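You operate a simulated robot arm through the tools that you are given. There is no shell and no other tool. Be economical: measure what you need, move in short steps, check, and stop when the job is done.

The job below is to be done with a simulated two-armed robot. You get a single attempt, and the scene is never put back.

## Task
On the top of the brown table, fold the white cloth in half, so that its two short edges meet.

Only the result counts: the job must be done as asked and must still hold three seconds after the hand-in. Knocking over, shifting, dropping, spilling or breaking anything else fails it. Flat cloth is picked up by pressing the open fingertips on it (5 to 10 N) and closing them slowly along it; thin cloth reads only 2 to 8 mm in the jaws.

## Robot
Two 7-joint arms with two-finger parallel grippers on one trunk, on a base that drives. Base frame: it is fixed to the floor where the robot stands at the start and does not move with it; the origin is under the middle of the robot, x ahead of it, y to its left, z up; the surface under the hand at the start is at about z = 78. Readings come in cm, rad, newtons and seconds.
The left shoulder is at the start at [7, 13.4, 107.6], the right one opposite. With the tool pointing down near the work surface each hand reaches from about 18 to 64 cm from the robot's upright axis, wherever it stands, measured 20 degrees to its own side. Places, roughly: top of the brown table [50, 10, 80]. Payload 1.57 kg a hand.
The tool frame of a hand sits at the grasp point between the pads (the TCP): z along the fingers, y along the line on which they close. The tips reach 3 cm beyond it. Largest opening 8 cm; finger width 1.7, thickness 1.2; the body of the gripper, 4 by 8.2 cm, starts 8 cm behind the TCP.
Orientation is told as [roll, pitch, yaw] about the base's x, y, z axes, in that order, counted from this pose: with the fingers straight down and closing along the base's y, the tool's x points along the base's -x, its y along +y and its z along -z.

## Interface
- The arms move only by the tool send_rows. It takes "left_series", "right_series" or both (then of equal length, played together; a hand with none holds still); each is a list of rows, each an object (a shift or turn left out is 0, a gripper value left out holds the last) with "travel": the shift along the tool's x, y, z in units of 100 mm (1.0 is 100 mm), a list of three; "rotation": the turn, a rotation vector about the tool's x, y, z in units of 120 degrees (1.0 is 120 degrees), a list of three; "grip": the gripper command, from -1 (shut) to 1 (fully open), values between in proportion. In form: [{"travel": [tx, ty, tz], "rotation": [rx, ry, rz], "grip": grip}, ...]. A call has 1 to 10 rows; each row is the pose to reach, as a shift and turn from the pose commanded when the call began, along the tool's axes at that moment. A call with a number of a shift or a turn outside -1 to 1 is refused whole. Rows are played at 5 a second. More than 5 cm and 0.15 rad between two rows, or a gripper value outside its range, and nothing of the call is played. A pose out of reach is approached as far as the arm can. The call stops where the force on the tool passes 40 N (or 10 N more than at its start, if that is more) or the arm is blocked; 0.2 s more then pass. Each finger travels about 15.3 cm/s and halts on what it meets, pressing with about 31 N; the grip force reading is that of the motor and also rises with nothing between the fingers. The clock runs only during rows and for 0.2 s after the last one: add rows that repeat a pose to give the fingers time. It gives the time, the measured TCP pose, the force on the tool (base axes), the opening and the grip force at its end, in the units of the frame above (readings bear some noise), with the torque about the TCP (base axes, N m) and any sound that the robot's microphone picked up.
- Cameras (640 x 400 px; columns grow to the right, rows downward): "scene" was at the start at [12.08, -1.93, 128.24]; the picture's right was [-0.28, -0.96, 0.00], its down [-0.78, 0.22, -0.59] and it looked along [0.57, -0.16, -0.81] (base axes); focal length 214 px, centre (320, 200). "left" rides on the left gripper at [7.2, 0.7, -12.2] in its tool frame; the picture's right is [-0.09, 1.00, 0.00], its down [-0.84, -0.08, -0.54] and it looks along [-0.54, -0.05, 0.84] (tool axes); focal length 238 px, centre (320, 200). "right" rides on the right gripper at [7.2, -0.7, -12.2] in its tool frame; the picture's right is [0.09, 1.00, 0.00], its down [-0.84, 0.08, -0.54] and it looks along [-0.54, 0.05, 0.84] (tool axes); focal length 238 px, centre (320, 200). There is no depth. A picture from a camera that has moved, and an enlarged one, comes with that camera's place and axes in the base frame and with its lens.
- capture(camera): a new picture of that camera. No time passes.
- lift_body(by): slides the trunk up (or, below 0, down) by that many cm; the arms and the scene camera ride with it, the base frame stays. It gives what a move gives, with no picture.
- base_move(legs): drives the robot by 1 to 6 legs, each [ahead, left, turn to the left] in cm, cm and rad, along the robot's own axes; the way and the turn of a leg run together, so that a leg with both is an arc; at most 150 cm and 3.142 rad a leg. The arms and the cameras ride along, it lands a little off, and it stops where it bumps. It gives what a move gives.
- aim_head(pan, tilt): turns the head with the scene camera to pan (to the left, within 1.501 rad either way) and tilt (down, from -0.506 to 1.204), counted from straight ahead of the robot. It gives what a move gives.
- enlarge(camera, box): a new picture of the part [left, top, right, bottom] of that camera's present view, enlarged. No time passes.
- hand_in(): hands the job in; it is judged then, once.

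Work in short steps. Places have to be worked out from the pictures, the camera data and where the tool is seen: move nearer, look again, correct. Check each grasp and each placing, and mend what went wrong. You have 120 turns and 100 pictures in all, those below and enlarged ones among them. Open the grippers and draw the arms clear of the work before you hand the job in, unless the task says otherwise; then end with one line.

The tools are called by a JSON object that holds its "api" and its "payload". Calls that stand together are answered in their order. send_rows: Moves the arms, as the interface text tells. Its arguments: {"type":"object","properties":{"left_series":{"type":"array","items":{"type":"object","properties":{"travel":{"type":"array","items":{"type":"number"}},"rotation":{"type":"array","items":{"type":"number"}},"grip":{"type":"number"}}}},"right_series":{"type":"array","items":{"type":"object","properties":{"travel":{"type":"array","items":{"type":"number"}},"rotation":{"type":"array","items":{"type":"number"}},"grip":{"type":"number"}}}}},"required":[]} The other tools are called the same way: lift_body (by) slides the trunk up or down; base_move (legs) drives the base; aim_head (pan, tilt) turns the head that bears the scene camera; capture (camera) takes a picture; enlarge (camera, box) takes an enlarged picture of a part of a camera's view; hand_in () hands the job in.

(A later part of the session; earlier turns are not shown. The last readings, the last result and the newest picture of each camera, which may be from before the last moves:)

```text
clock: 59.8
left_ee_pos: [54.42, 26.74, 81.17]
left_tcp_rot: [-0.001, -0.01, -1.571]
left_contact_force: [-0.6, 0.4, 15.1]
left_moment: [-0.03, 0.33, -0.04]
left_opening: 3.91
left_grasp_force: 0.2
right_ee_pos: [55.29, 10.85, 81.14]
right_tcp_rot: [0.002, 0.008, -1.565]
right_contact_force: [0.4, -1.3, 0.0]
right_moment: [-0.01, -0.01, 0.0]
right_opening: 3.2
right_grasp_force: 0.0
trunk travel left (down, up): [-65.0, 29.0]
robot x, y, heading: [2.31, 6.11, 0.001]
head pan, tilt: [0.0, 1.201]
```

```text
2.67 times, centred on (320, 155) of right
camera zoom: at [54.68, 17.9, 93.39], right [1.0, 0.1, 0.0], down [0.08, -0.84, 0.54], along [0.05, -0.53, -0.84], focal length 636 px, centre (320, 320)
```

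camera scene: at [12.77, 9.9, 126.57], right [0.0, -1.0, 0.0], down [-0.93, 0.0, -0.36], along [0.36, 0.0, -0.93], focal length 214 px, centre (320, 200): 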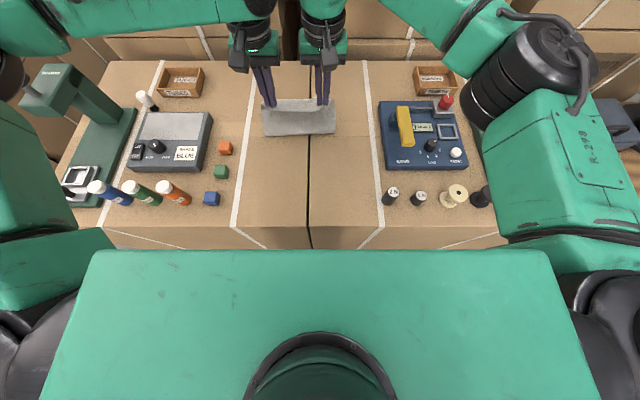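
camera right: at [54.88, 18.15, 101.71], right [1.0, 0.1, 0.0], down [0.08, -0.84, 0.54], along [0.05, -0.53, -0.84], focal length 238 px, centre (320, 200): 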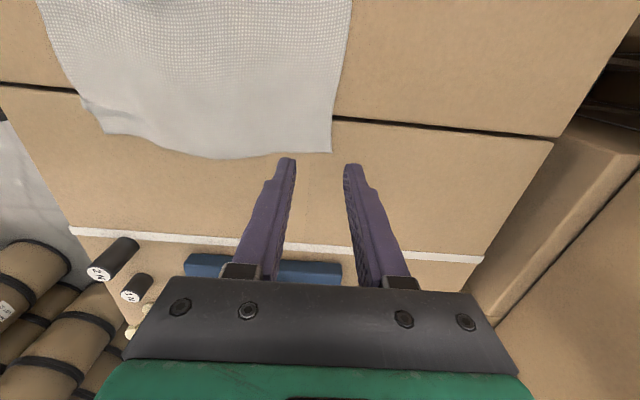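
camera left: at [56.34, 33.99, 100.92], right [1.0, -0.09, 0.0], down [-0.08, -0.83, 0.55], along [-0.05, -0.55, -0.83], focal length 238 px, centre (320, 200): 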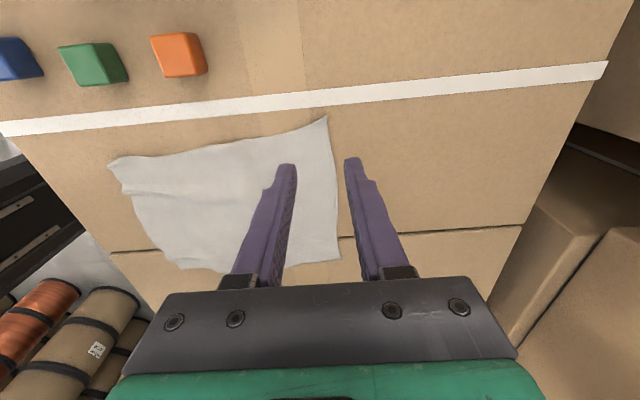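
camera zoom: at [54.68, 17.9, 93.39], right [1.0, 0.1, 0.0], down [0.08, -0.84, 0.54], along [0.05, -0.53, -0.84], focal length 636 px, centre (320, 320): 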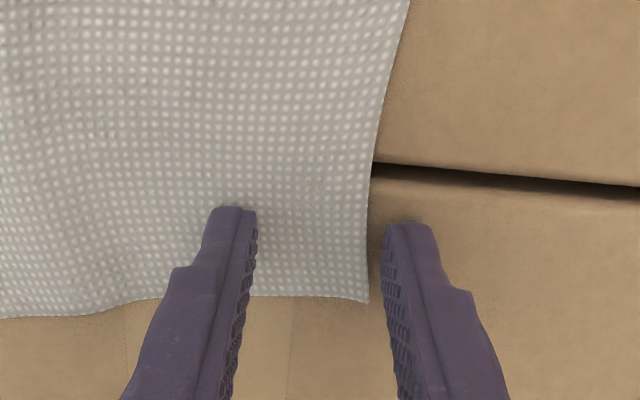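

The geometry is good on both sides. The right gets a little press again, and both close slowly.

{"api": "send_rows", "payload": {"left_series": [{"grip": -0.12}, {"grip": -0.24}, {"grip": -0.36}, {"grip": -0.48}, {"grip": -0.6}, {"grip": -0.7}, {"grip": -0.8}, {"grip": -0.9}, {"grip": -1}, {"grip": -1}], "right_series": [{"travel": [0, 0, 0.006], "grip": -0.2}, {"travel": [0, 0, 0.006], "grip": -0.3}, {"travel": [0, 0, 0.006], "grip": -0.4}, {"travel": [0, 0, 0.006], "grip": -0.5}, {"travel": [0, 0, 0.006], "grip": -0.6}, {"travel": [0, 0, 0.006], "grip": -0.7}, {"travel": [0, 0, 0.006], "grip": -0.8}, {"travel": [0, 0, 0.006], "grip": -0.9}, {"travel": [0, 0, 0.006], "grip": -1}, {"travel": [0, 0, 0.006], "grip": -1}]}}

{"api": "enlarge", "payload": {"camera": "left", "box": [200, 80, 440, 230]}}

{"api": "enlarge", "payload": {"camera": "right", "box": [200, 80, 440, 230]}}

```text
clock: 62.0
left_ee_pos: [54.36, 26.76, 81.12]
left_tcp_rot: [0.0, -0.01, -1.573]
left_contact_force: [-0.4, -0.9, 19.6]
left_moment: [-0.03, 0.18, 0.0]
left_opening: 0.3
left_grasp_force: 23.8
right_ee_pos: [55.33, 10.82, 81.23]
right_tcp_rot: [0.006, 0.009, -1.567]
right_contact_force: [0.2, 0.2, 0.5]
right_moment: [0.02, 0.0, -0.01]
right_opening: 0.17
right_grasp_force: 23.3
trunk travel left (down, up): [-65.0, 29.0]
robot x, y, heading: [2.34, 6.22, 0.002]
head pan, tilt: [0.0, 1.201]
```

```text
2.67 times, centred on (320, 155) of left
camera zoom: at [55.09, 33.97, 93.29], right [1.0, -0.09, 0.0], down [-0.08, -0.83, 0.55], along [-0.05, -0.55, -0.83], focal length 636 px, centre (320, 320)
```

zoom: 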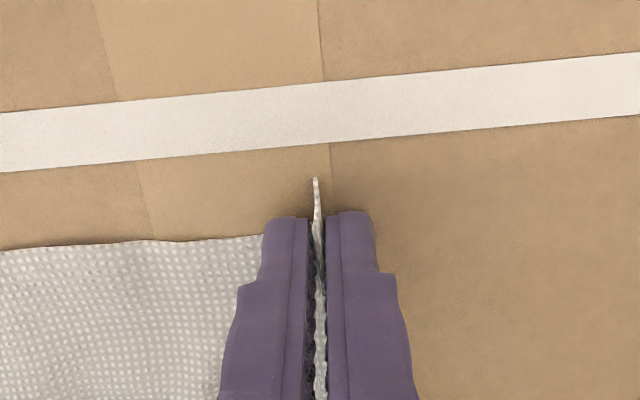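

```text
2.67 times, centred on (320, 155) of right
camera zoom: at [54.66, 17.87, 93.51], right [1.0, 0.1, 0.0], down [0.08, -0.84, 0.54], along [0.05, -0.53, -0.84], focal length 636 px, centre (320, 320)
```

zoom: 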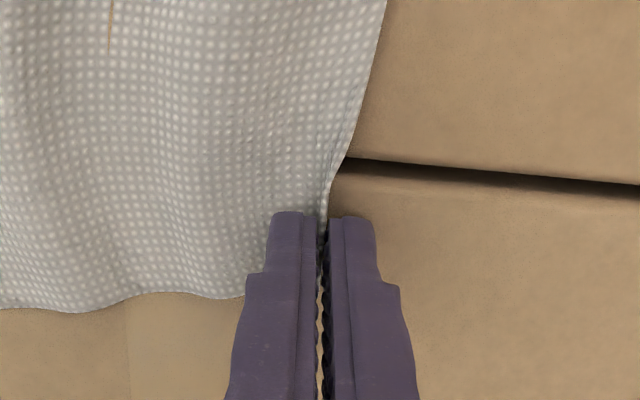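

Both hands hold the far edge standing up in the jaws, at 3.0 and 1.7 mm. I'll start the arc up and towards the robot.

{"api": "send_rows", "payload": {"left_series": [{"travel": [0, 0, -0.1]}, {"travel": [0, -0.02, -0.2]}, {"travel": [0, -0.05, -0.32]}, {"travel": [0, -0.1, -0.44]}, {"travel": [0, -0.17, -0.56]}, {"travel": [0, -0.26, -0.66]}, {"travel": [0, -0.36, -0.76]}, {"travel": [0, -0.48, -0.84]}, {"travel": [0, -0.6, -0.88]}], "right_series": [{"travel": [0, 0, -0.1]}, {"travel": [0, -0.02, -0.2]}, {"travel": [0, -0.05, -0.32]}, {"travel": [0, -0.1, -0.44]}, {"travel": [0, -0.17, -0.56]}, {"travel": [0, -0.26, -0.66]}, {"travel": [0, -0.36, -0.76]}, {"travel": [0, -0.48, -0.84]}, {"travel": [0, -0.6, -0.88]}]}}

{"api": "enlarge", "payload": {"camera": "scene", "box": [200, 60, 424, 200]}}

{"api": "capture", "payload": {"camera": "left"}}

```text
clock: 64.0
left_ee_pos: [48.48, 26.92, 89.75]
left_tcp_rot: [-0.004, -0.012, -1.573]
left_contact_force: [0.5, -0.5, -0.5]
left_moment: [-0.03, -0.01, 0.0]
left_opening: 0.24
left_grasp_force: 24.1
right_ee_pos: [49.55, 10.95, 90.03]
right_tcp_rot: [0.0, 0.007, -1.566]
right_contact_force: [0.6, -0.2, 0.5]
right_moment: [0.02, -0.02, 0.01]
right_opening: 0.19
right_grasp_force: 23.6
trunk travel left (down, up): [-65.0, 29.0]
robot x, y, heading: [2.45, 6.32, -0.003]
head pan, tilt: [0.0, 1.201]
```

```text
2.86 times, centred on (312, 130) of scene
camera zoom: at [13.03, 6.44, 126.57], right [0.0, -1.0, 0.0], down [-0.93, 0.0, -0.36], along [0.36, 0.0, -0.93], focal length 613 px, centre (343, 400)
```

zoom: 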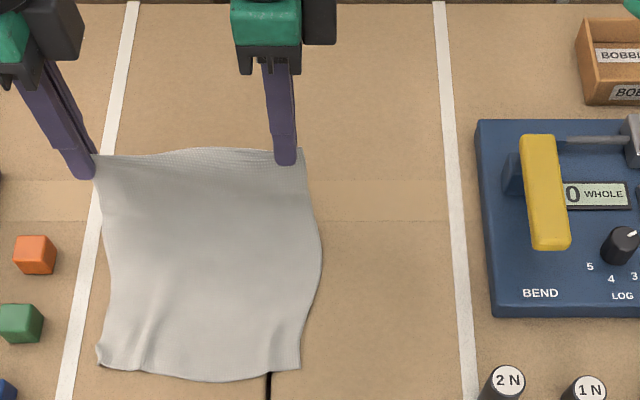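

```text
44 pictures are left
camera left: at [49.2, 34.16, 101.92], right [1.0, -0.09, 0.0], down [-0.08, -0.83, 0.55], along [-0.05, -0.55, -0.83], focal length 238 px, centre (320, 200)
```

left: 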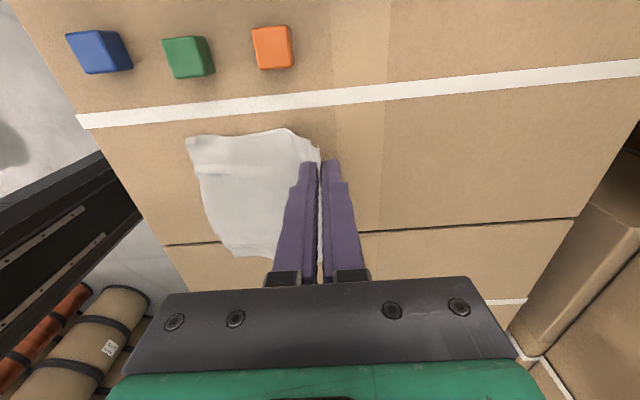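

Both corners are held and the cloth drapes well. I'll back the base by 8 cm, which carries the edge on over and makes room for the tilted hands.

{"api": "base_move", "payload": {"legs": [[-8, 0, 0]]}}

{"api": "enlarge", "payload": {"camera": "scene", "box": [200, 40, 424, 180]}}

```text
clock: 65.1
left_ee_pos: [40.57, 26.73, 89.72]
left_tcp_rot: [-0.004, -0.013, -1.575]
left_contact_force: [0.1, 0.2, 0.1]
left_moment: [-0.01, 0.0, 0.01]
left_opening: 0.27
left_grasp_force: 23.7
right_ee_pos: [41.74, 10.71, 89.9]
right_tcp_rot: [-0.002, 0.006, -1.568]
right_contact_force: [-1.2, -0.1, 0.2]
right_moment: [-0.01, 0.01, -0.01]
right_opening: 0.22
right_grasp_force: 23.1
trunk travel left (down, up): [-65.0, 29.0]
robot x, y, heading: [-5.33, 6.33, -0.002]
head pan, tilt: [0.0, 1.201]
```

```text
2.86 times, centred on (312, 110) of scene
camera zoom: at [5.15, 6.45, 126.55], right [0.0, -1.0, 0.0], down [-0.93, 0.0, -0.36], along [0.36, 0.0, -0.93], focal length 613 px, centre (343, 457)
```

zoom: 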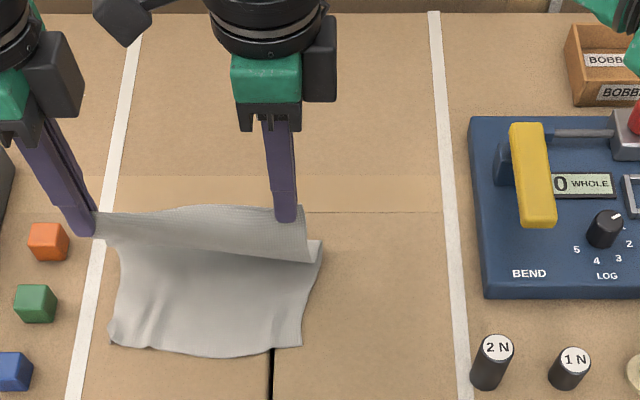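

The fold is forming well. The near corners measure about D(34.9,27.4) and C(34.9,10.1). I need to see how much cloth stands up inside each jaw to plan the placing.

{"api": "enlarge", "payload": {"camera": "left", "box": [200, 100, 440, 290]}}

{"api": "enlarge", "payload": {"camera": "right", "box": [200, 60, 440, 290]}}

{"api": "enlarge", "payload": {"camera": "scene", "box": [200, 80, 328, 160]}}

```text
2.11 times, centred on (320, 195) of left
camera zoom: at [41.39, 34.09, 101.85], right [1.0, -0.1, 0.0], down [-0.08, -0.83, 0.55], along [-0.06, -0.55, -0.83], focal length 502 px, centre (320, 210)
```

zoom: 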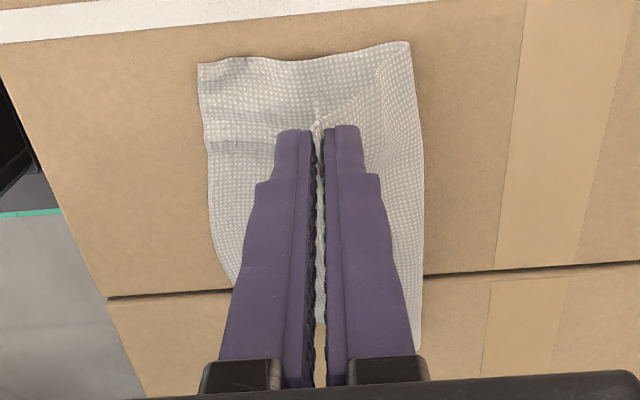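

```text
1.74 times, centred on (320, 175) of right
camera zoom: at [41.11, 17.8, 102.13], right [1.0, 0.09, 0.0], down [0.08, -0.84, 0.54], along [0.05, -0.53, -0.84], focal length 414 px, centre (320, 244)
```

zoom: 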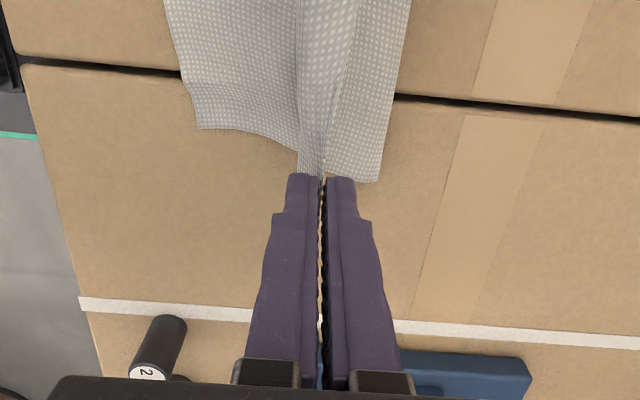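

```text
5.00 times, centred on (264, 120) of scene
camera zoom: at [5.15, 6.45, 126.55], right [0.0, -1.0, 0.0], down [-0.93, 0.0, -0.36], along [0.36, 0.0, -0.93], focal length 1072 px, centre (600, 600)
```

zoom: 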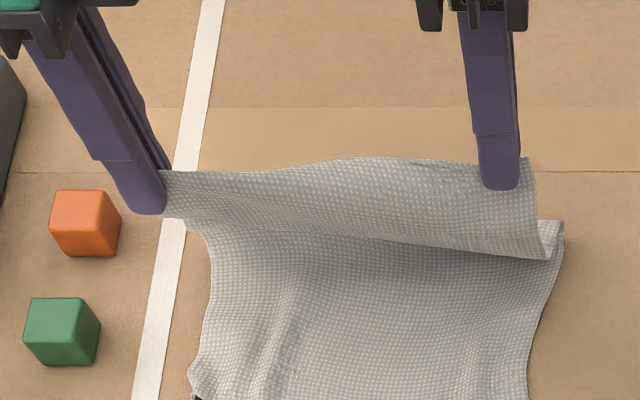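

About 1.5–2 cm of edge stands up above the tips. I'll come down to the near edge with tips at about x 36.6, tilting the fingers 45° forward so the edge falls towards the robot when released.

{"api": "send_rows", "payload": {"left_series": [{"travel": [0, -0.12, 0.06], "rotation": [-0.0625, 0, 0]}, {"travel": [0, -0.26, 0.17], "rotation": [-0.125, 0, 0]}, {"travel": [0, -0.39, 0.32], "rotation": [-0.1875, 0, 0]}, {"travel": [0, -0.49, 0.46], "rotation": [-0.25, 0, 0]}, {"travel": [0, -0.57, 0.58], "rotation": [-0.3125, 0, 0]}, {"travel": [0, -0.61, 0.66], "rotation": [-0.375, 0, 0]}, {"travel": [0, -0.61, 0.66], "rotation": [-0.375, 0, 0]}], "right_series": [{"travel": [0, -0.14, 0.06], "rotation": [-0.0625, 0, 0]}, {"travel": [0, -0.3, 0.17], "rotation": [-0.125, 0, 0]}, {"travel": [0, -0.45, 0.32], "rotation": [-0.1875, 0, 0]}, {"travel": [0, -0.57, 0.46], "rotation": [-0.25, 0, 0]}, {"travel": [0, -0.67, 0.58], "rotation": [-0.3125, 0, 0]}, {"travel": [0, -0.72, 0.67], "rotation": [-0.375, 0, 0]}, {"travel": [0, -0.72, 0.67], "rotation": [-0.375, 0, 0]}]}}

{"api": "enlarge", "payload": {"camera": "scene", "box": [200, 80, 328, 160]}}

{"api": "capture", "payload": {"camera": "left"}}

```text
clock: 66.7
left_ee_pos: [35.52, 27.12, 82.41]
left_tcp_rot: [0.783, -0.015, -1.574]
left_contact_force: [-0.4, -0.7, 0.2]
left_moment: [-0.03, 0.02, -0.04]
left_opening: 0.27
left_grasp_force: 23.9
left hand out of reach, approached as far as the arm can: row 4, 5, 6, 7
right_ee_pos: [34.48, 10.88, 83.26]
right_tcp_rot: [0.787, 0.006, -1.568]
right_contact_force: [-0.5, 1.0, -0.1]
right_moment: [0.0, 0.0, 0.0]
right_opening: 0.15
right_grasp_force: 23.4
trunk travel left (down, up): [-65.0, 29.0]
robot x, y, heading: [-5.79, 6.46, -0.001]
head pan, tilt: [0.0, 1.201]
```

```text
5.00 times, centred on (264, 120) of scene
camera zoom: at [5.0, 6.64, 126.57], right [0.0, -1.0, 0.0], down [-0.93, 0.0, -0.36], along [0.36, 0.0, -0.93], focal length 1072 px, centre (600, 600)
```

zoom: 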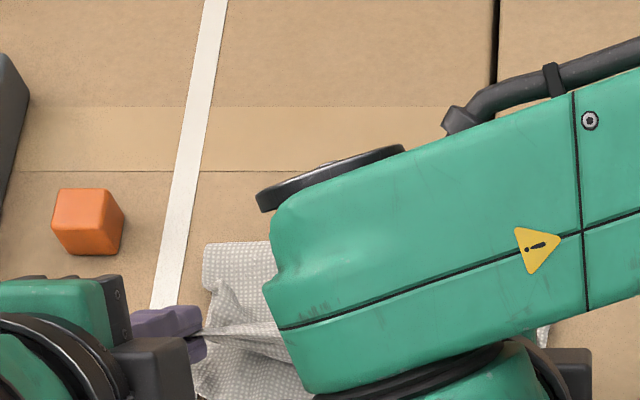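

```text
38 pictures are left
camera left: at [27.41, 34.46, 91.48], right [0.71, -0.09, 0.7], down [-0.44, -0.83, 0.34], along [0.55, -0.55, -0.62], focal length 238 px, centre (320, 200)
```

left: 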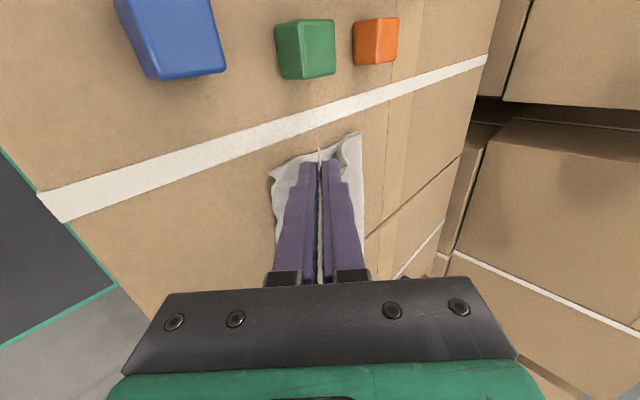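

The left arm is at its limit with the 45° tilt, about 1 cm short. I'll use the base and trunk for the last bit: back 1 cm with the right arm compensating ahead, then lower.

{"api": "base_move", "payload": {"legs": [[-1.2, 0, 0]]}}

{"api": "lift_body", "payload": {"by": -0.7}}

{"api": "capture", "payload": {"camera": "right"}}

```text
clock: 67.5
left_ee_pos: [34.44, 27.0, 82.13]
left_tcp_rot: [0.779, -0.012, -1.574]
left_contact_force: [0.8, -0.5, 0.3]
left_moment: [0.03, 0.03, -0.04]
left_opening: 0.22
left_grasp_force: 24.3
right_ee_pos: [33.5, 10.66, 83.13]
right_tcp_rot: [0.781, 0.006, -1.569]
right_contact_force: [0.7, 0.5, -0.3]
right_moment: [0.02, 0.02, 0.01]
right_opening: 0.15
right_grasp_force: 22.8
trunk travel left (down, up): [-65.0, 29.0]
robot x, y, heading: [-6.74, 6.62, -0.007]
head pan, tilt: [0.0, 1.201]
```

```text
clock: 68.0
left_ee_pos: [34.41, 27.06, 81.65]
left_tcp_rot: [0.782, -0.012, -1.574]
left_contact_force: [-0.4, -1.5, -0.5]
left_moment: [-0.01, 0.03, 0.0]
left_opening: 0.28
left_grasp_force: 24.3
right_ee_pos: [33.27, 10.7, 82.53]
right_tcp_rot: [0.785, 0.007, -1.57]
right_contact_force: [0.7, 0.5, -0.9]
right_moment: [-0.03, 0.01, 0.03]
right_opening: 0.15
right_grasp_force: 23.9
trunk travel left (down, up): [-64.3, 29.7]
robot x, y, heading: [-6.93, 6.19, -0.001]
head pan, tilt: [0.0, 1.201]
```

```text
37 pictures are left
camera right: at [24.28, 17.79, 90.7], right [0.7, 0.09, 0.7], down [-0.33, -0.84, 0.43], along [0.63, -0.53, -0.56], focal length 238 px, centre (320, 200)
```

right: 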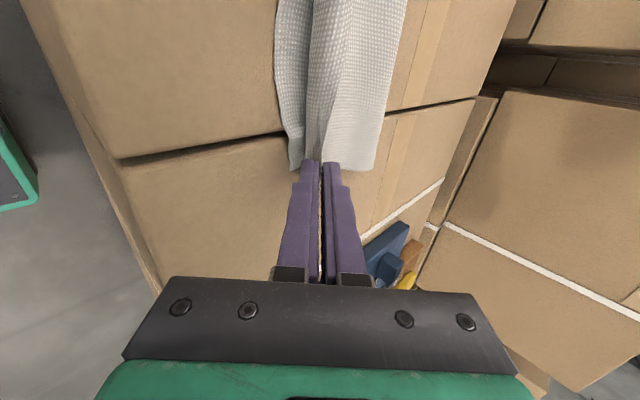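

The near-right corner C is confirmed at about (35.1,9.8). I'll move the right hand 1.1 cm ahead and down, and the left slightly down.

{"api": "send_rows", "payload": {"left_series": [{"travel": [0, -0.01, 0.01]}, {"travel": [0, -0.02, 0.02]}, {"travel": [0, -0.02, 0.02]}], "right_series": [{"travel": [0, 0.01, 0.06]}, {"travel": [0, 0.014, 0.12]}, {"travel": [0, 0.014, 0.141]}]}}

{"api": "capture", "payload": {"camera": "left"}}

{"api": "capture", "payload": {"camera": "right"}}

{"api": "enlarge", "payload": {"camera": "scene", "box": [200, 60, 392, 180]}}

```text
clock: 68.8
left_ee_pos: [34.48, 27.0, 81.23]
left_tcp_rot: [0.782, -0.013, -1.575]
left_contact_force: [-0.3, -0.5, 0.6]
left_moment: [0.0, 0.04, -0.03]
left_opening: 0.28
left_grasp_force: 24.1
right_ee_pos: [34.31, 10.62, 81.65]
right_tcp_rot: [0.785, 0.007, -1.569]
right_contact_force: [0.1, 1.0, -0.1]
right_moment: [0.0, 0.01, 0.03]
right_opening: 0.18
right_grasp_force: 23.5
trunk travel left (down, up): [-64.3, 29.7]
robot x, y, heading: [-6.89, 6.27, -0.003]
head pan, tilt: [0.0, 1.201]
```

```text
36 pictures are left
camera left: at [26.32, 34.31, 90.52], right [0.71, -0.09, 0.7], down [-0.44, -0.83, 0.34], along [0.55, -0.55, -0.63], focal length 238 px, centre (320, 200)
```

left: 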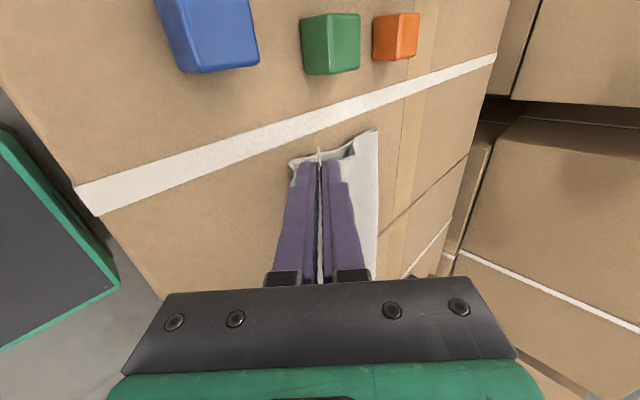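

```text
35 pictures are left
camera right: at [25.42, 17.72, 89.78], right [0.7, 0.09, 0.7], down [-0.33, -0.84, 0.43], along [0.63, -0.53, -0.56], focal length 238 px, centre (320, 200)
```

right: 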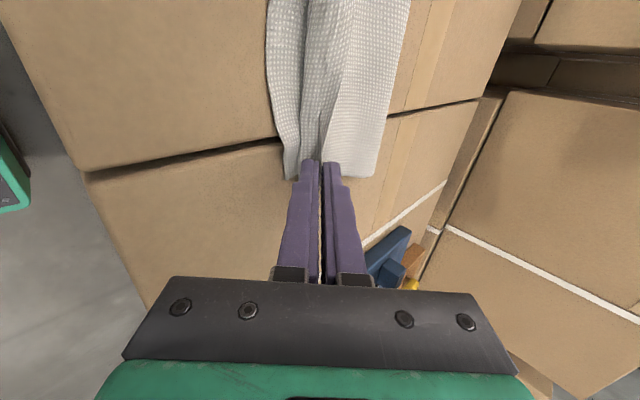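

```text
3.33 times, centred on (296, 120) of scene
camera zoom: at [3.91, 6.43, 125.86], right [0.0, -1.0, 0.0], down [-0.93, 0.0, -0.36], along [0.36, 0.0, -0.93], focal length 715 px, centre (400, 467)
```

zoom: 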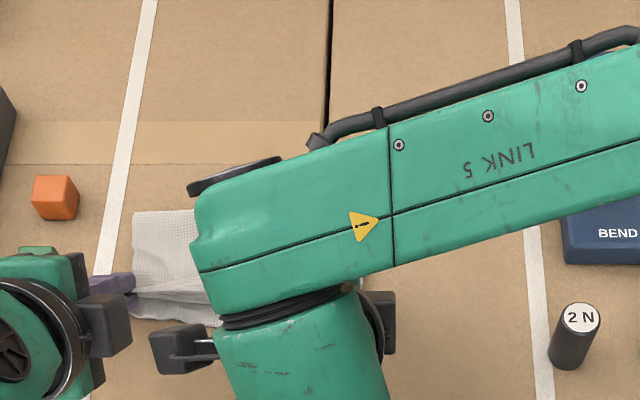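

Corner D is at (34.9,27.5) and the tips are over the near edge. I'll open slightly while rising a few millimetres, since the lower finger moves down, then slide the hands out along the fingers.

{"api": "send_rows", "payload": {"left_series": [{"grip": -0.9}, {"travel": [0, 0.02, -0.02], "grip": -0.8}, {"travel": [0, 0.035, -0.035], "grip": -0.7}, {"travel": [0, 0.035, -0.035], "grip": -0.7}, {"travel": [0, 0.035, -0.12]}, {"travel": [0, 0.035, -0.22]}, {"travel": [0, 0.035, -0.34]}, {"travel": [0, 0.035, -0.48]}, {"travel": [0, 0.035, -0.65]}, {"travel": [0, 0.035, -0.85]}], "right_series": [{"travel": [0, -0.015, 0.015], "grip": -0.9}, {"travel": [0, 0.005, -0.005], "grip": -0.8}, {"travel": [0, 0.02, -0.02], "grip": -0.7}, {"travel": [0, 0.02, -0.02], "grip": -0.7}, {"travel": [0, 0.02, -0.12]}, {"travel": [0, 0.02, -0.22]}, {"travel": [0, 0.02, -0.34]}, {"travel": [0, 0.02, -0.48]}, {"travel": [0, 0.02, -0.65]}, {"travel": [0, 0.02, -0.85]}]}}

{"api": "capture", "payload": {"camera": "left"}}

{"api": "capture", "payload": {"camera": "right"}}

{"api": "capture", "payload": {"camera": "scene"}}

```text
clock: 71.0
left_ee_pos: [33.96, 29.8, 83.35]
left_tcp_rot: [0.782, -0.012, -1.576]
left_contact_force: [1.1, -0.5, 1.0]
left_moment: [-0.03, 0.0, -0.02]
left_opening: 1.21
left_grasp_force: 0.0
left hand out of reach, approached as far as the arm can: row 5, 6, 7, 8, 9, 10
right_ee_pos: [28.4, 10.61, 87.67]
right_tcp_rot: [0.785, 0.007, -1.569]
right_contact_force: [-0.5, 0.2, 0.3]
right_moment: [0.0, -0.02, -0.02]
right_opening: 1.2
right_grasp_force: 0.1
trunk travel left (down, up): [-64.3, 29.7]
robot x, y, heading: [-6.77, 6.43, -0.001]
head pan, tilt: [0.0, 1.201]
```

```text
33 pictures are left
camera left: at [25.93, 37.01, 92.4], right [0.71, -0.09, 0.7], down [-0.44, -0.83, 0.34], along [0.55, -0.55, -0.62], focal length 238 px, centre (320, 200)
```

left: 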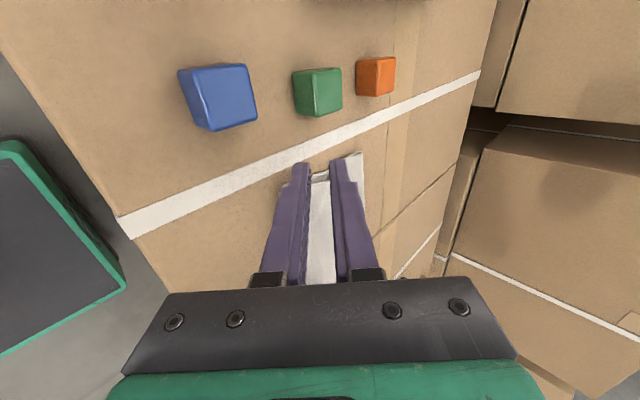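

```text
32 pictures are left
camera right: at [19.35, 17.64, 95.9], right [0.7, 0.09, 0.7], down [-0.33, -0.84, 0.43], along [0.63, -0.54, -0.56], focal length 238 px, centre (320, 200)
```

right: 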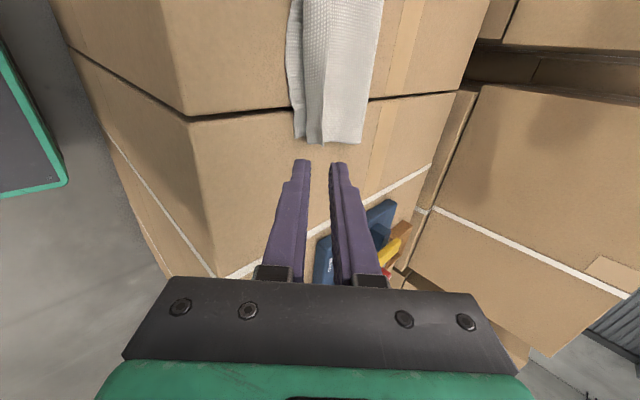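

```text
31 pictures are left
camera scene: at [3.82, 6.46, 125.87], right [0.0, -1.0, 0.0], down [-0.93, 0.0, -0.36], along [0.36, 0.0, -0.93], focal length 214 px, centre (320, 200)
```

scene: 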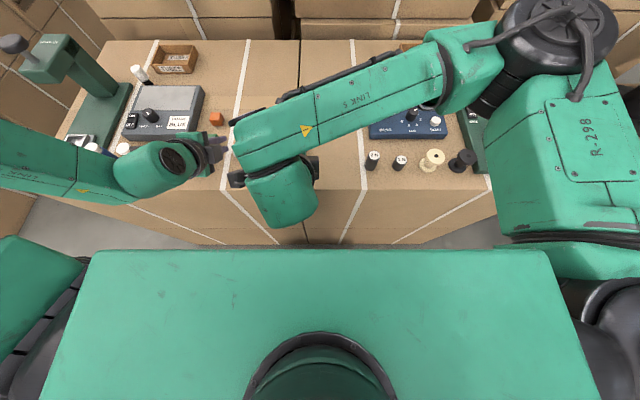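

The right hand is out. The left slid out sideways at its limit and should be free beside the cloth. I'll raise it, then back the base away for a clear view.

{"api": "send_rows", "payload": {"left_series": [{"travel": [0.02, 0.22, 0.1]}, {"travel": [0.04, 0.42, 0.0]}]}}

{"api": "base_move", "payload": {"legs": [[-14, 0, 0]]}}

{"api": "aim_head", "payload": {"pan": 0.15, "tilt": 0.9}}

{"api": "capture", "payload": {"camera": "scene"}}

```text
clock: 71.6
left_ee_pos: [37.14, 30.22, 86.32]
left_tcp_rot: [0.784, -0.012, -1.573]
left_contact_force: [0.0, -0.6, -0.9]
left_moment: [0.0, 0.01, 0.0]
left_opening: 1.2
left_grasp_force: 0.2
right_ee_pos: [28.35, 10.6, 87.78]
right_tcp_rot: [0.785, 0.006, -1.569]
right_contact_force: [0.0, -0.5, -0.1]
right_moment: [0.01, -0.04, 0.0]
right_opening: 1.21
right_grasp_force: 0.0
trunk travel left (down, up): [-64.3, 29.7]
robot x, y, heading: [-6.86, 6.53, -0.005]
head pan, tilt: [0.0, 1.201]
```

```text
clock: 72.9
left_ee_pos: [23.73, 30.27, 86.28]
left_tcp_rot: [0.781, -0.014, -1.577]
left_contact_force: [-0.1, -0.2, -0.9]
left_moment: [0.05, 0.01, -0.02]
left_opening: 1.19
left_grasp_force: 0.1
right_ee_pos: [14.86, 10.54, 87.69]
right_tcp_rot: [0.785, 0.008, -1.573]
right_contact_force: [-0.5, -0.3, 0.9]
right_moment: [-0.03, 0.01, 0.0]
right_opening: 1.19
right_grasp_force: 0.1
trunk travel left (down, up): [-64.3, 29.7]
robot x, y, heading: [-20.01, 6.53, -0.01]
head pan, tilt: [0.0, 1.201]
```

```text
clock: 73.7
left_ee_pos: [23.65, 30.23, 86.4]
left_tcp_rot: [0.783, -0.014, -1.578]
left_contact_force: [0.2, 0.0, -0.2]
left_moment: [-0.02, 0.01, 0.02]
left_opening: 1.18
left_grasp_force: 0.0
right_ee_pos: [14.87, 10.61, 87.72]
right_tcp_rot: [0.785, 0.007, -1.572]
right_contact_force: [-0.2, 0.1, -0.1]
right_moment: [0.01, 0.03, 0.02]
right_opening: 1.2
right_grasp_force: 0.1
trunk travel left (down, up): [-64.3, 29.7]
robot x, y, heading: [-20.4, 6.96, -0.012]
head pan, tilt: [0.15, 0.901]
```

```text
30 pictures are left
camera scene: at [-7.8, 7.59, 127.84], right [0.14, -0.99, 0.0], down [-0.78, -0.11, -0.62], along [0.61, 0.09, -0.78], focal length 214 px, centre (320, 200)
```

scene: 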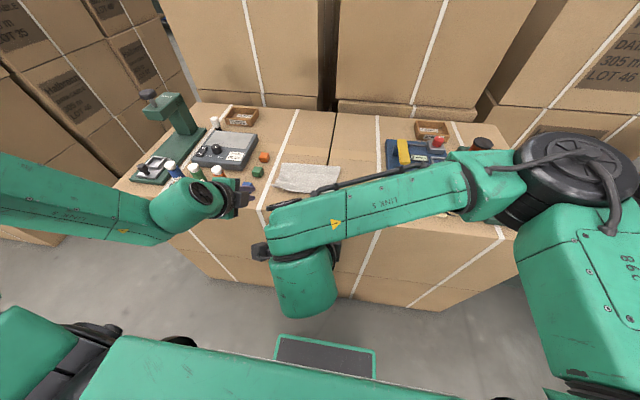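

{"api": "enlarge", "payload": {"camera": "scene", "box": [248, 145, 360, 215]}}

{"api": "enlarge", "payload": {"camera": "right", "box": [200, 0, 440, 150]}}

{"api": "enlarge", "payload": {"camera": "left", "box": [220, 60, 500, 235]}}

```text
5.71 times, centred on (304, 180) of scene
camera zoom: at [-7.8, 7.59, 127.84], right [0.14, -0.99, 0.0], down [-0.78, -0.11, -0.62], along [0.61, 0.09, -0.78], focal length 1226 px, centre (411, 314)
```

zoom: 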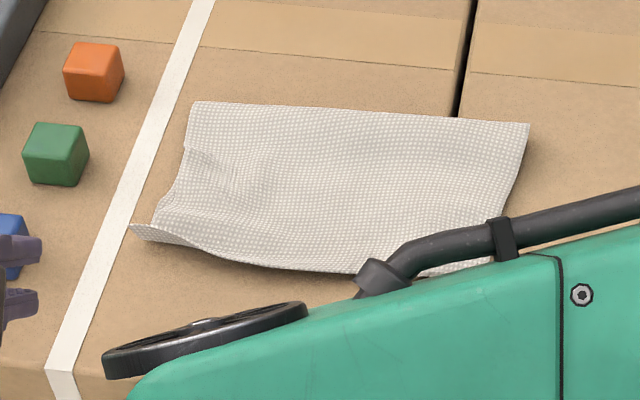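

```text
2.67 times, centred on (320, 75) of right
camera zoom: at [5.91, 17.62, 95.87], right [0.7, 0.09, 0.7], down [-0.33, -0.84, 0.43], along [0.63, -0.54, -0.56], focal length 636 px, centre (320, 533)
```

zoom: 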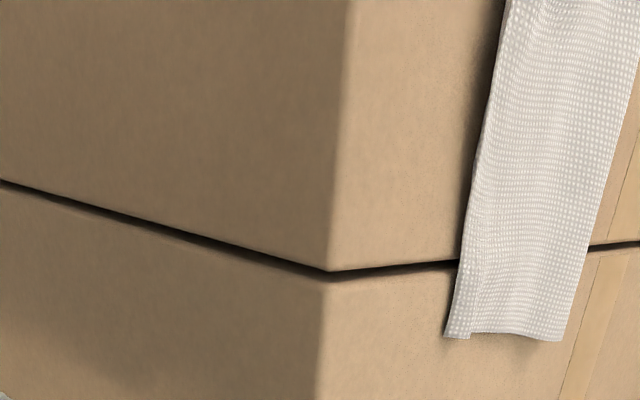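

```text
2.29 times, centred on (360, 148) of left
camera zoom: at [15.64, 37.54, 95.46], right [0.71, -0.09, 0.7], down [-0.44, -0.83, 0.34], along [0.55, -0.55, -0.63], focal length 545 px, centre (229, 320)
```

zoom: 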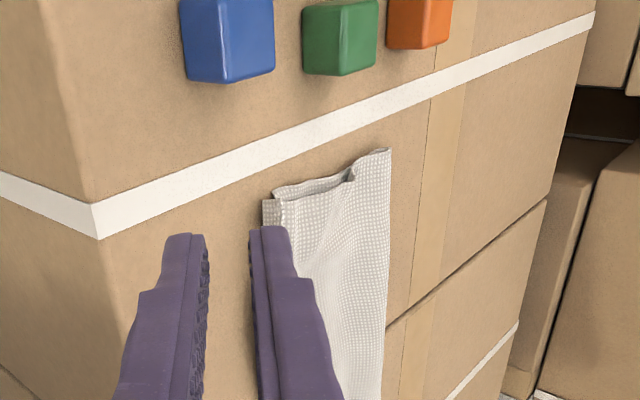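

The fold looks good. I'll move the right arm aside to see the near edge fully.

{"api": "send_rows", "payload": {"right_series": [{"travel": [-0.3, 0.1, -0.1]}, {"travel": [-0.6, 0.2, -0.2]}, {"travel": [-0.9, 0.3, -0.3]}]}}

{"api": "send_rows", "payload": {"right_series": [{"travel": [-0.4, 0, 0]}, {"travel": [-0.8, 0, 0]}], "left_series": [{"travel": [0.3, 0.1, -0.1]}, {"travel": [0.6, 0.1, -0.1]}]}}

{"api": "enlarge", "payload": {"camera": "scene", "box": [248, 145, 360, 215]}}

```text
clock: 74.5
left_ee_pos: [23.63, 30.16, 86.51]
left_tcp_rot: [0.781, -0.012, -1.577]
left_contact_force: [-0.2, 0.5, -0.3]
left_moment: [0.0, -0.01, -0.01]
left_opening: 1.21
left_grasp_force: 0.1
right_ee_pos: [15.04, 1.33, 91.93]
right_tcp_rot: [0.785, 0.011, -1.572]
right_contact_force: [-0.3, -0.5, 0.4]
right_moment: [-0.01, 0.01, 0.01]
right_opening: 1.22
right_grasp_force: 0.1
trunk travel left (down, up): [-64.3, 29.7]
robot x, y, heading: [-20.33, 6.49, -0.009]
head pan, tilt: [0.15, 0.901]
```

```text
clock: 75.1
left_ee_pos: [23.68, 36.44, 87.52]
left_tcp_rot: [0.78, -0.015, -1.58]
left_contact_force: [0.0, 0.8, -1.1]
left_moment: [0.0, 0.01, -0.02]
left_opening: 1.21
left_grasp_force: 0.1
right_ee_pos: [14.99, -1.4, 91.79]
right_tcp_rot: [0.784, 0.007, -1.574]
right_contact_force: [-0.4, 0.4, -0.2]
right_moment: [-0.06, 0.03, -0.05]
right_opening: 1.22
right_grasp_force: 0.1
right hand out of reach, approached as far as the arm can: row 1, 2
trunk travel left (down, up): [-64.3, 29.7]
robot x, y, heading: [-20.23, 6.75, -0.007]
head pan, tilt: [0.15, 0.901]
```

```text
5.71 times, centred on (304, 180) of scene
camera zoom: at [-7.73, 7.8, 127.83], right [0.14, -0.99, 0.0], down [-0.78, -0.11, -0.62], along [0.61, 0.09, -0.78], focal length 1226 px, centre (411, 314)
```

zoom: 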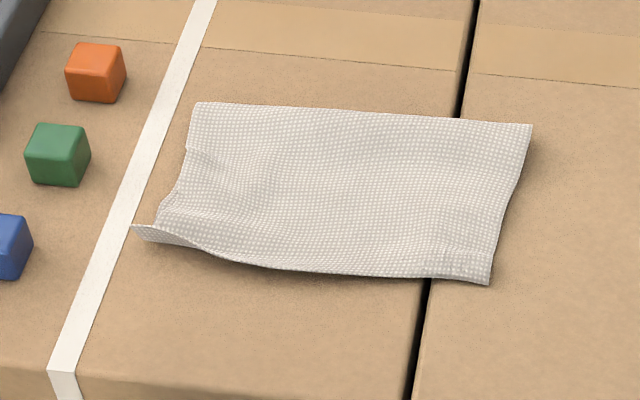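

{"api": "enlarge", "payload": {"camera": "scene", "box": [264, 174, 296, 194]}}

{"api": "enlarge", "payload": {"camera": "scene", "box": [310, 180, 342, 200]}}

{"api": "enlarge", "payload": {"camera": "left", "box": [280, 100, 440, 200]}}

```text
16.00 times, centred on (280, 184) of scene
camera zoom: at [-7.73, 7.8, 127.83], right [0.14, -0.99, 0.0], down [-0.78, -0.11, -0.62], along [0.61, 0.09, -0.78], focal length 3432 px, centre (960, 456)
```

zoom: 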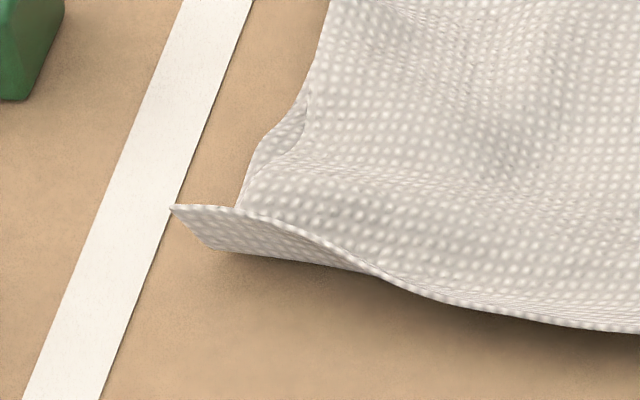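

```text
16.00 times, centred on (326, 190) of scene
camera zoom: at [-7.73, 7.8, 127.83], right [0.14, -0.99, 0.0], down [-0.78, -0.11, -0.62], along [0.61, 0.09, -0.78], focal length 3432 px, centre (224, 360)
```

zoom: 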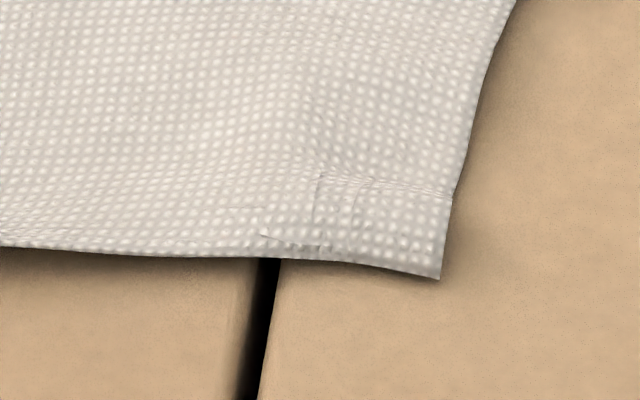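

```text
4.00 times, centred on (360, 150) of left
camera zoom: at [15.59, 43.71, 96.56], right [0.71, -0.09, 0.7], down [-0.44, -0.83, 0.34], along [0.55, -0.55, -0.62], focal length 953 px, centre (160, 400)
```

zoom: 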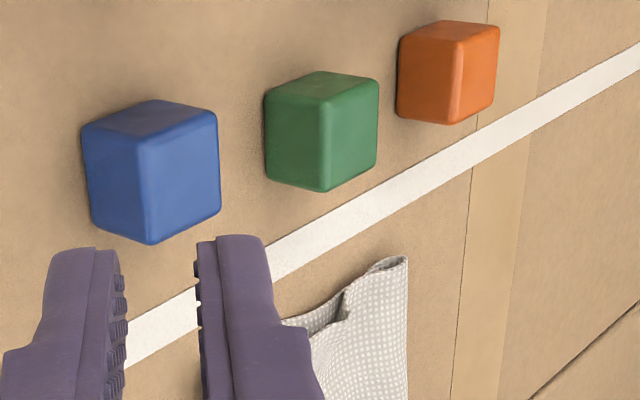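

The near-left corner of the top layer seems to be curled up, probably dragged when the left hand slid out. I'll turn the hands upright and drive ahead so the left camera can look at that corner from above.

{"api": "send_rows", "payload": {"left_series": [{"travel": [0, 0.05, -0.05], "rotation": [0.0625, 0, 0]}, {"travel": [0, 0.1, -0.1], "rotation": [0.125, 0, 0]}, {"travel": [0, 0.2, -0.2], "rotation": [0.1875, 0, 0]}, {"travel": [0, 0.3, -0.3], "rotation": [0.25, 0, 0]}, {"travel": [0, 0.35, -0.35], "rotation": [0.3125, 0, 0]}, {"travel": [0, 0.4, -0.4], "rotation": [0.375, 0, 0]}], "right_series": [{"travel": [0, 0.05, -0.05], "rotation": [0.0625, 0, 0]}, {"travel": [0, 0.1, -0.1], "rotation": [0.125, 0, 0]}, {"travel": [0, 0.2, -0.2], "rotation": [0.1875, 0, 0]}, {"travel": [0, 0.3, -0.3], "rotation": [0.25, 0, 0]}, {"travel": [0, 0.35, -0.35], "rotation": [0.3125, 0, 0]}, {"travel": [0, 0.4, -0.4], "rotation": [0.375, 0, 0]}]}}

{"api": "base_move", "payload": {"legs": [[10, 0, 0]]}}

{"api": "capture", "payload": {"camera": "left"}}

{"api": "capture", "payload": {"camera": "scene"}}

```text
clock: 76.5
left_ee_pos: [23.83, 36.1, 93.37]
left_tcp_rot: [-0.01, -0.013, -1.578]
left_contact_force: [1.1, -0.4, 0.8]
left_moment: [0.01, 0.01, 0.0]
left_opening: 1.19
left_grasp_force: 0.0
left hand out of reach, approached as far as the arm can: row 2, 3, 4
right_ee_pos: [15.0, -1.79, 97.47]
right_tcp_rot: [-0.003, 0.009, -1.571]
right_contact_force: [-0.8, 0.5, 0.0]
right_moment: [0.02, -0.01, 0.02]
right_opening: 1.21
right_grasp_force: 0.1
trunk travel left (down, up): [-64.3, 29.7]
robot x, y, heading: [-20.59, 6.69, -0.007]
head pan, tilt: [0.15, 0.901]
```

```text
clock: 77.7
left_ee_pos: [33.61, 36.19, 93.48]
left_tcp_rot: [-0.003, -0.012, -1.577]
left_contact_force: [-1.2, -0.7, -0.4]
left_moment: [0.0, 0.02, 0.01]
left_opening: 1.23
left_grasp_force: 0.0
right_ee_pos: [24.77, -1.78, 97.47]
right_tcp_rot: [0.002, 0.006, -1.571]
right_contact_force: [-0.3, 0.0, 0.6]
right_moment: [0.0, 0.04, -0.01]
right_opening: 1.21
right_grasp_force: 0.1
trunk travel left (down, up): [-64.3, 29.7]
robot x, y, heading: [-10.64, 6.28, -0.007]
head pan, tilt: [0.15, 0.901]
```

```text
22 pictures are left
camera left: at [34.37, 43.48, 105.53], right [1.0, -0.1, 0.0], down [-0.08, -0.83, 0.55], along [-0.06, -0.55, -0.83], focal length 238 px, centre (320, 200)
```

left: 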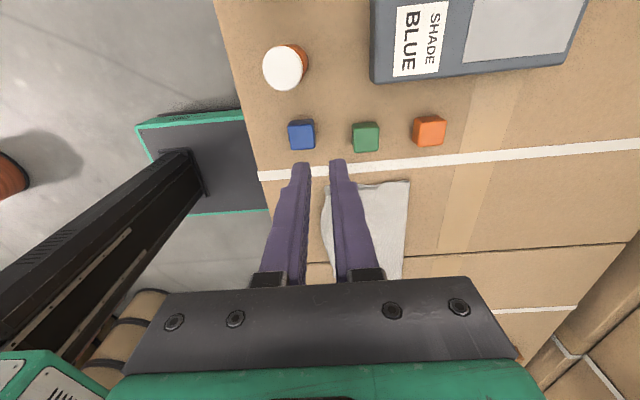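

```text
21 pictures are left
camera scene: at [2.09, 7.51, 127.85], right [0.14, -0.99, 0.0], down [-0.78, -0.11, -0.62], along [0.61, 0.09, -0.78], focal length 214 px, centre (320, 200)
```

scene: 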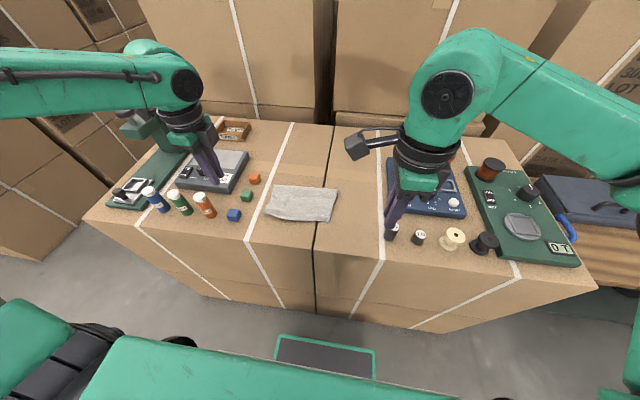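

{"api": "send_rows", "payload": {"left_series": [{"travel": [0.1, 0.25, 0]}, {"travel": [0.1, 0.55, 0]}]}}

{"api": "enlarge", "payload": {"camera": "left", "box": [210, 150, 370, 250]}}

{"api": "enlarge", "payload": {"camera": "scene", "box": [252, 175, 348, 235]}}

```text
clock: 78.3
left_ee_pos: [39.09, 37.18, 93.17]
left_tcp_rot: [-0.006, -0.01, -1.578]
left_contact_force: [0.7, -0.7, 0.1]
left_moment: [-0.01, 0.05, 0.02]
left_opening: 1.18
left_grasp_force: 0.0
right_ee_pos: [24.88, -1.85, 97.35]
right_tcp_rot: [-0.002, 0.007, -1.573]
right_contact_force: [0.3, 0.3, 0.7]
right_moment: [0.03, 0.03, 0.01]
right_opening: 1.2
right_grasp_force: 0.0
trunk travel left (down, up): [-64.3, 29.7]
robot x, y, heading: [-10.43, 6.03, -0.012]
head pan, tilt: [0.15, 0.901]
```

```text
4.00 times, centred on (290, 200) of left
camera zoom: at [40.08, 44.44, 105.31], right [0.99, -0.1, 0.0], down [-0.08, -0.83, 0.55], along [-0.06, -0.55, -0.83], focal length 953 px, centre (440, 200)
```

zoom: 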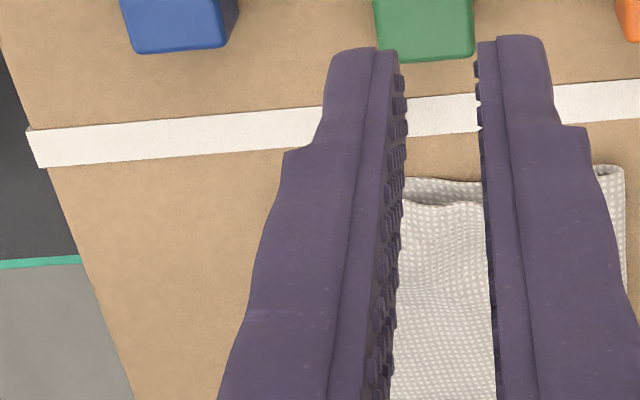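

```text
6.67 times, centred on (300, 205) of scene
camera zoom: at [2.32, 7.47, 127.82], right [0.14, -0.99, 0.0], down [-0.78, -0.11, -0.62], along [0.61, 0.09, -0.78], focal length 1430 px, centre (453, 167)
```

zoom: 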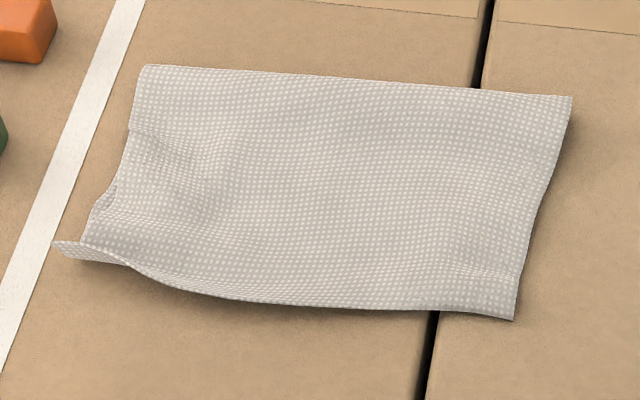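

The strip at the near-left corner could be a curl, or the bottom corner dragged out about 1.5 cm. I'll open the left jaws wide and centre on it for an unobstructed look.

{"api": "send_rows", "payload": {"left_series": [{"travel": [0, -0.25, 0], "grip": 1}, {"travel": [0, -0.45, 0], "grip": 1}, {"travel": [-0.1, -0.45, 0.1], "grip": 1}]}}

{"api": "enlarge", "payload": {"camera": "left", "box": [272, 155, 368, 215]}}

```text
clock: 79.1
left_ee_pos: [34.81, 36.18, 92.27]
left_tcp_rot: [-0.005, -0.011, -1.579]
left_contact_force: [-0.1, 0.4, 0.9]
left_moment: [0.01, 0.01, -0.03]
left_opening: 8.0
left_grasp_force: 0.1
right_ee_pos: [24.9, -1.81, 97.4]
right_tcp_rot: [-0.001, 0.008, -1.573]
right_contact_force: [-0.1, 1.0, -0.3]
right_moment: [0.0, 0.03, -0.02]
right_opening: 1.2
right_grasp_force: 0.1
trunk travel left (down, up): [-64.3, 29.7]
robot x, y, heading: [-10.42, 6.57, -0.008]
head pan, tilt: [0.15, 0.901]
```

```text
6.67 times, centred on (320, 185) of left
camera zoom: at [35.55, 43.53, 104.43], right [1.0, -0.1, 0.0], down [-0.08, -0.83, 0.55], along [-0.06, -0.55, -0.83], focal length 1589 px, centre (320, 300)
```

zoom: 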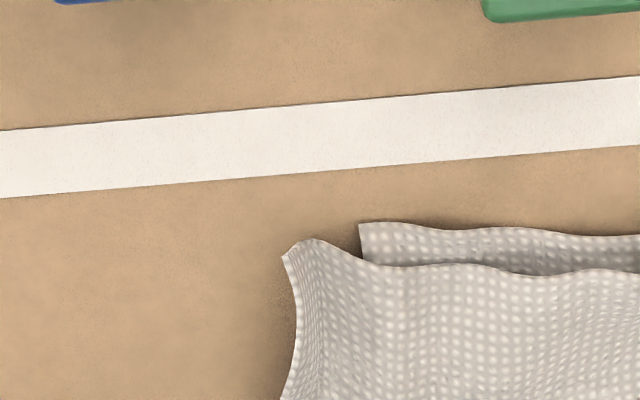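

Now it's clear. The top layer's corner stands up about 2.5 cm at (33.2,28.5), while the bottom corner lies at (34.6,27.7). It leans outward, so I'll press it down with closed fingertips from straight above.

{"api": "send_rows", "payload": {"left_series": [{"travel": [-0.3, -0.06, 0], "grip": -1}, {"travel": [-0.6, -0.12, 0.1]}, {"travel": [-0.84, -0.15, 0.3]}, {"travel": [-0.84, -0.15, 0.6]}, {"travel": [-0.84, -0.15, 0.8]}, {"travel": [-0.84, -0.15, 0.95]}, {"travel": [-0.84, -0.15, 0.98]}]}}

{"api": "enlarge", "payload": {"camera": "left", "box": [240, 120, 400, 220]}}

```text
clock: 80.7
left_ee_pos: [32.99, 27.69, 82.69]
left_tcp_rot: [-0.005, -0.011, -1.577]
left_contact_force: [0.4, 0.4, -0.5]
left_moment: [0.01, 0.02, 0.0]
left_opening: 0.0
left_grasp_force: 20.9
right_ee_pos: [24.83, -1.78, 97.53]
right_tcp_rot: [0.001, 0.007, -1.572]
right_contact_force: [0.2, 0.0, -0.4]
right_moment: [-0.01, 0.0, 0.0]
right_opening: 1.21
right_grasp_force: 0.0
trunk travel left (down, up): [-64.3, 29.7]
robot x, y, heading: [-10.35, 6.69, -0.01]
head pan, tilt: [0.15, 0.901]
```

```text
4.00 times, centred on (320, 170) of left
camera zoom: at [33.78, 34.92, 94.89], right [0.99, -0.1, 0.0], down [-0.08, -0.83, 0.55], along [-0.06, -0.55, -0.83], focal length 953 px, centre (320, 320)
```

zoom: 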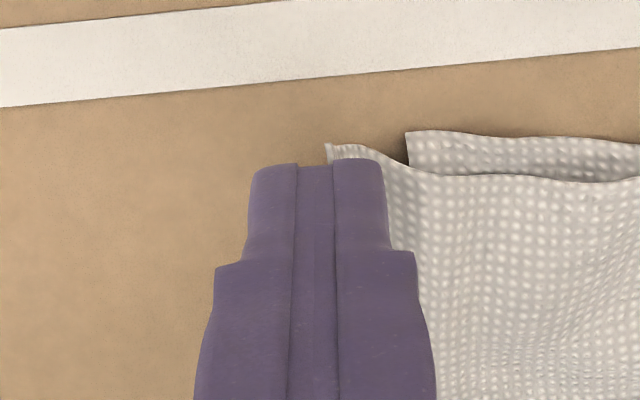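

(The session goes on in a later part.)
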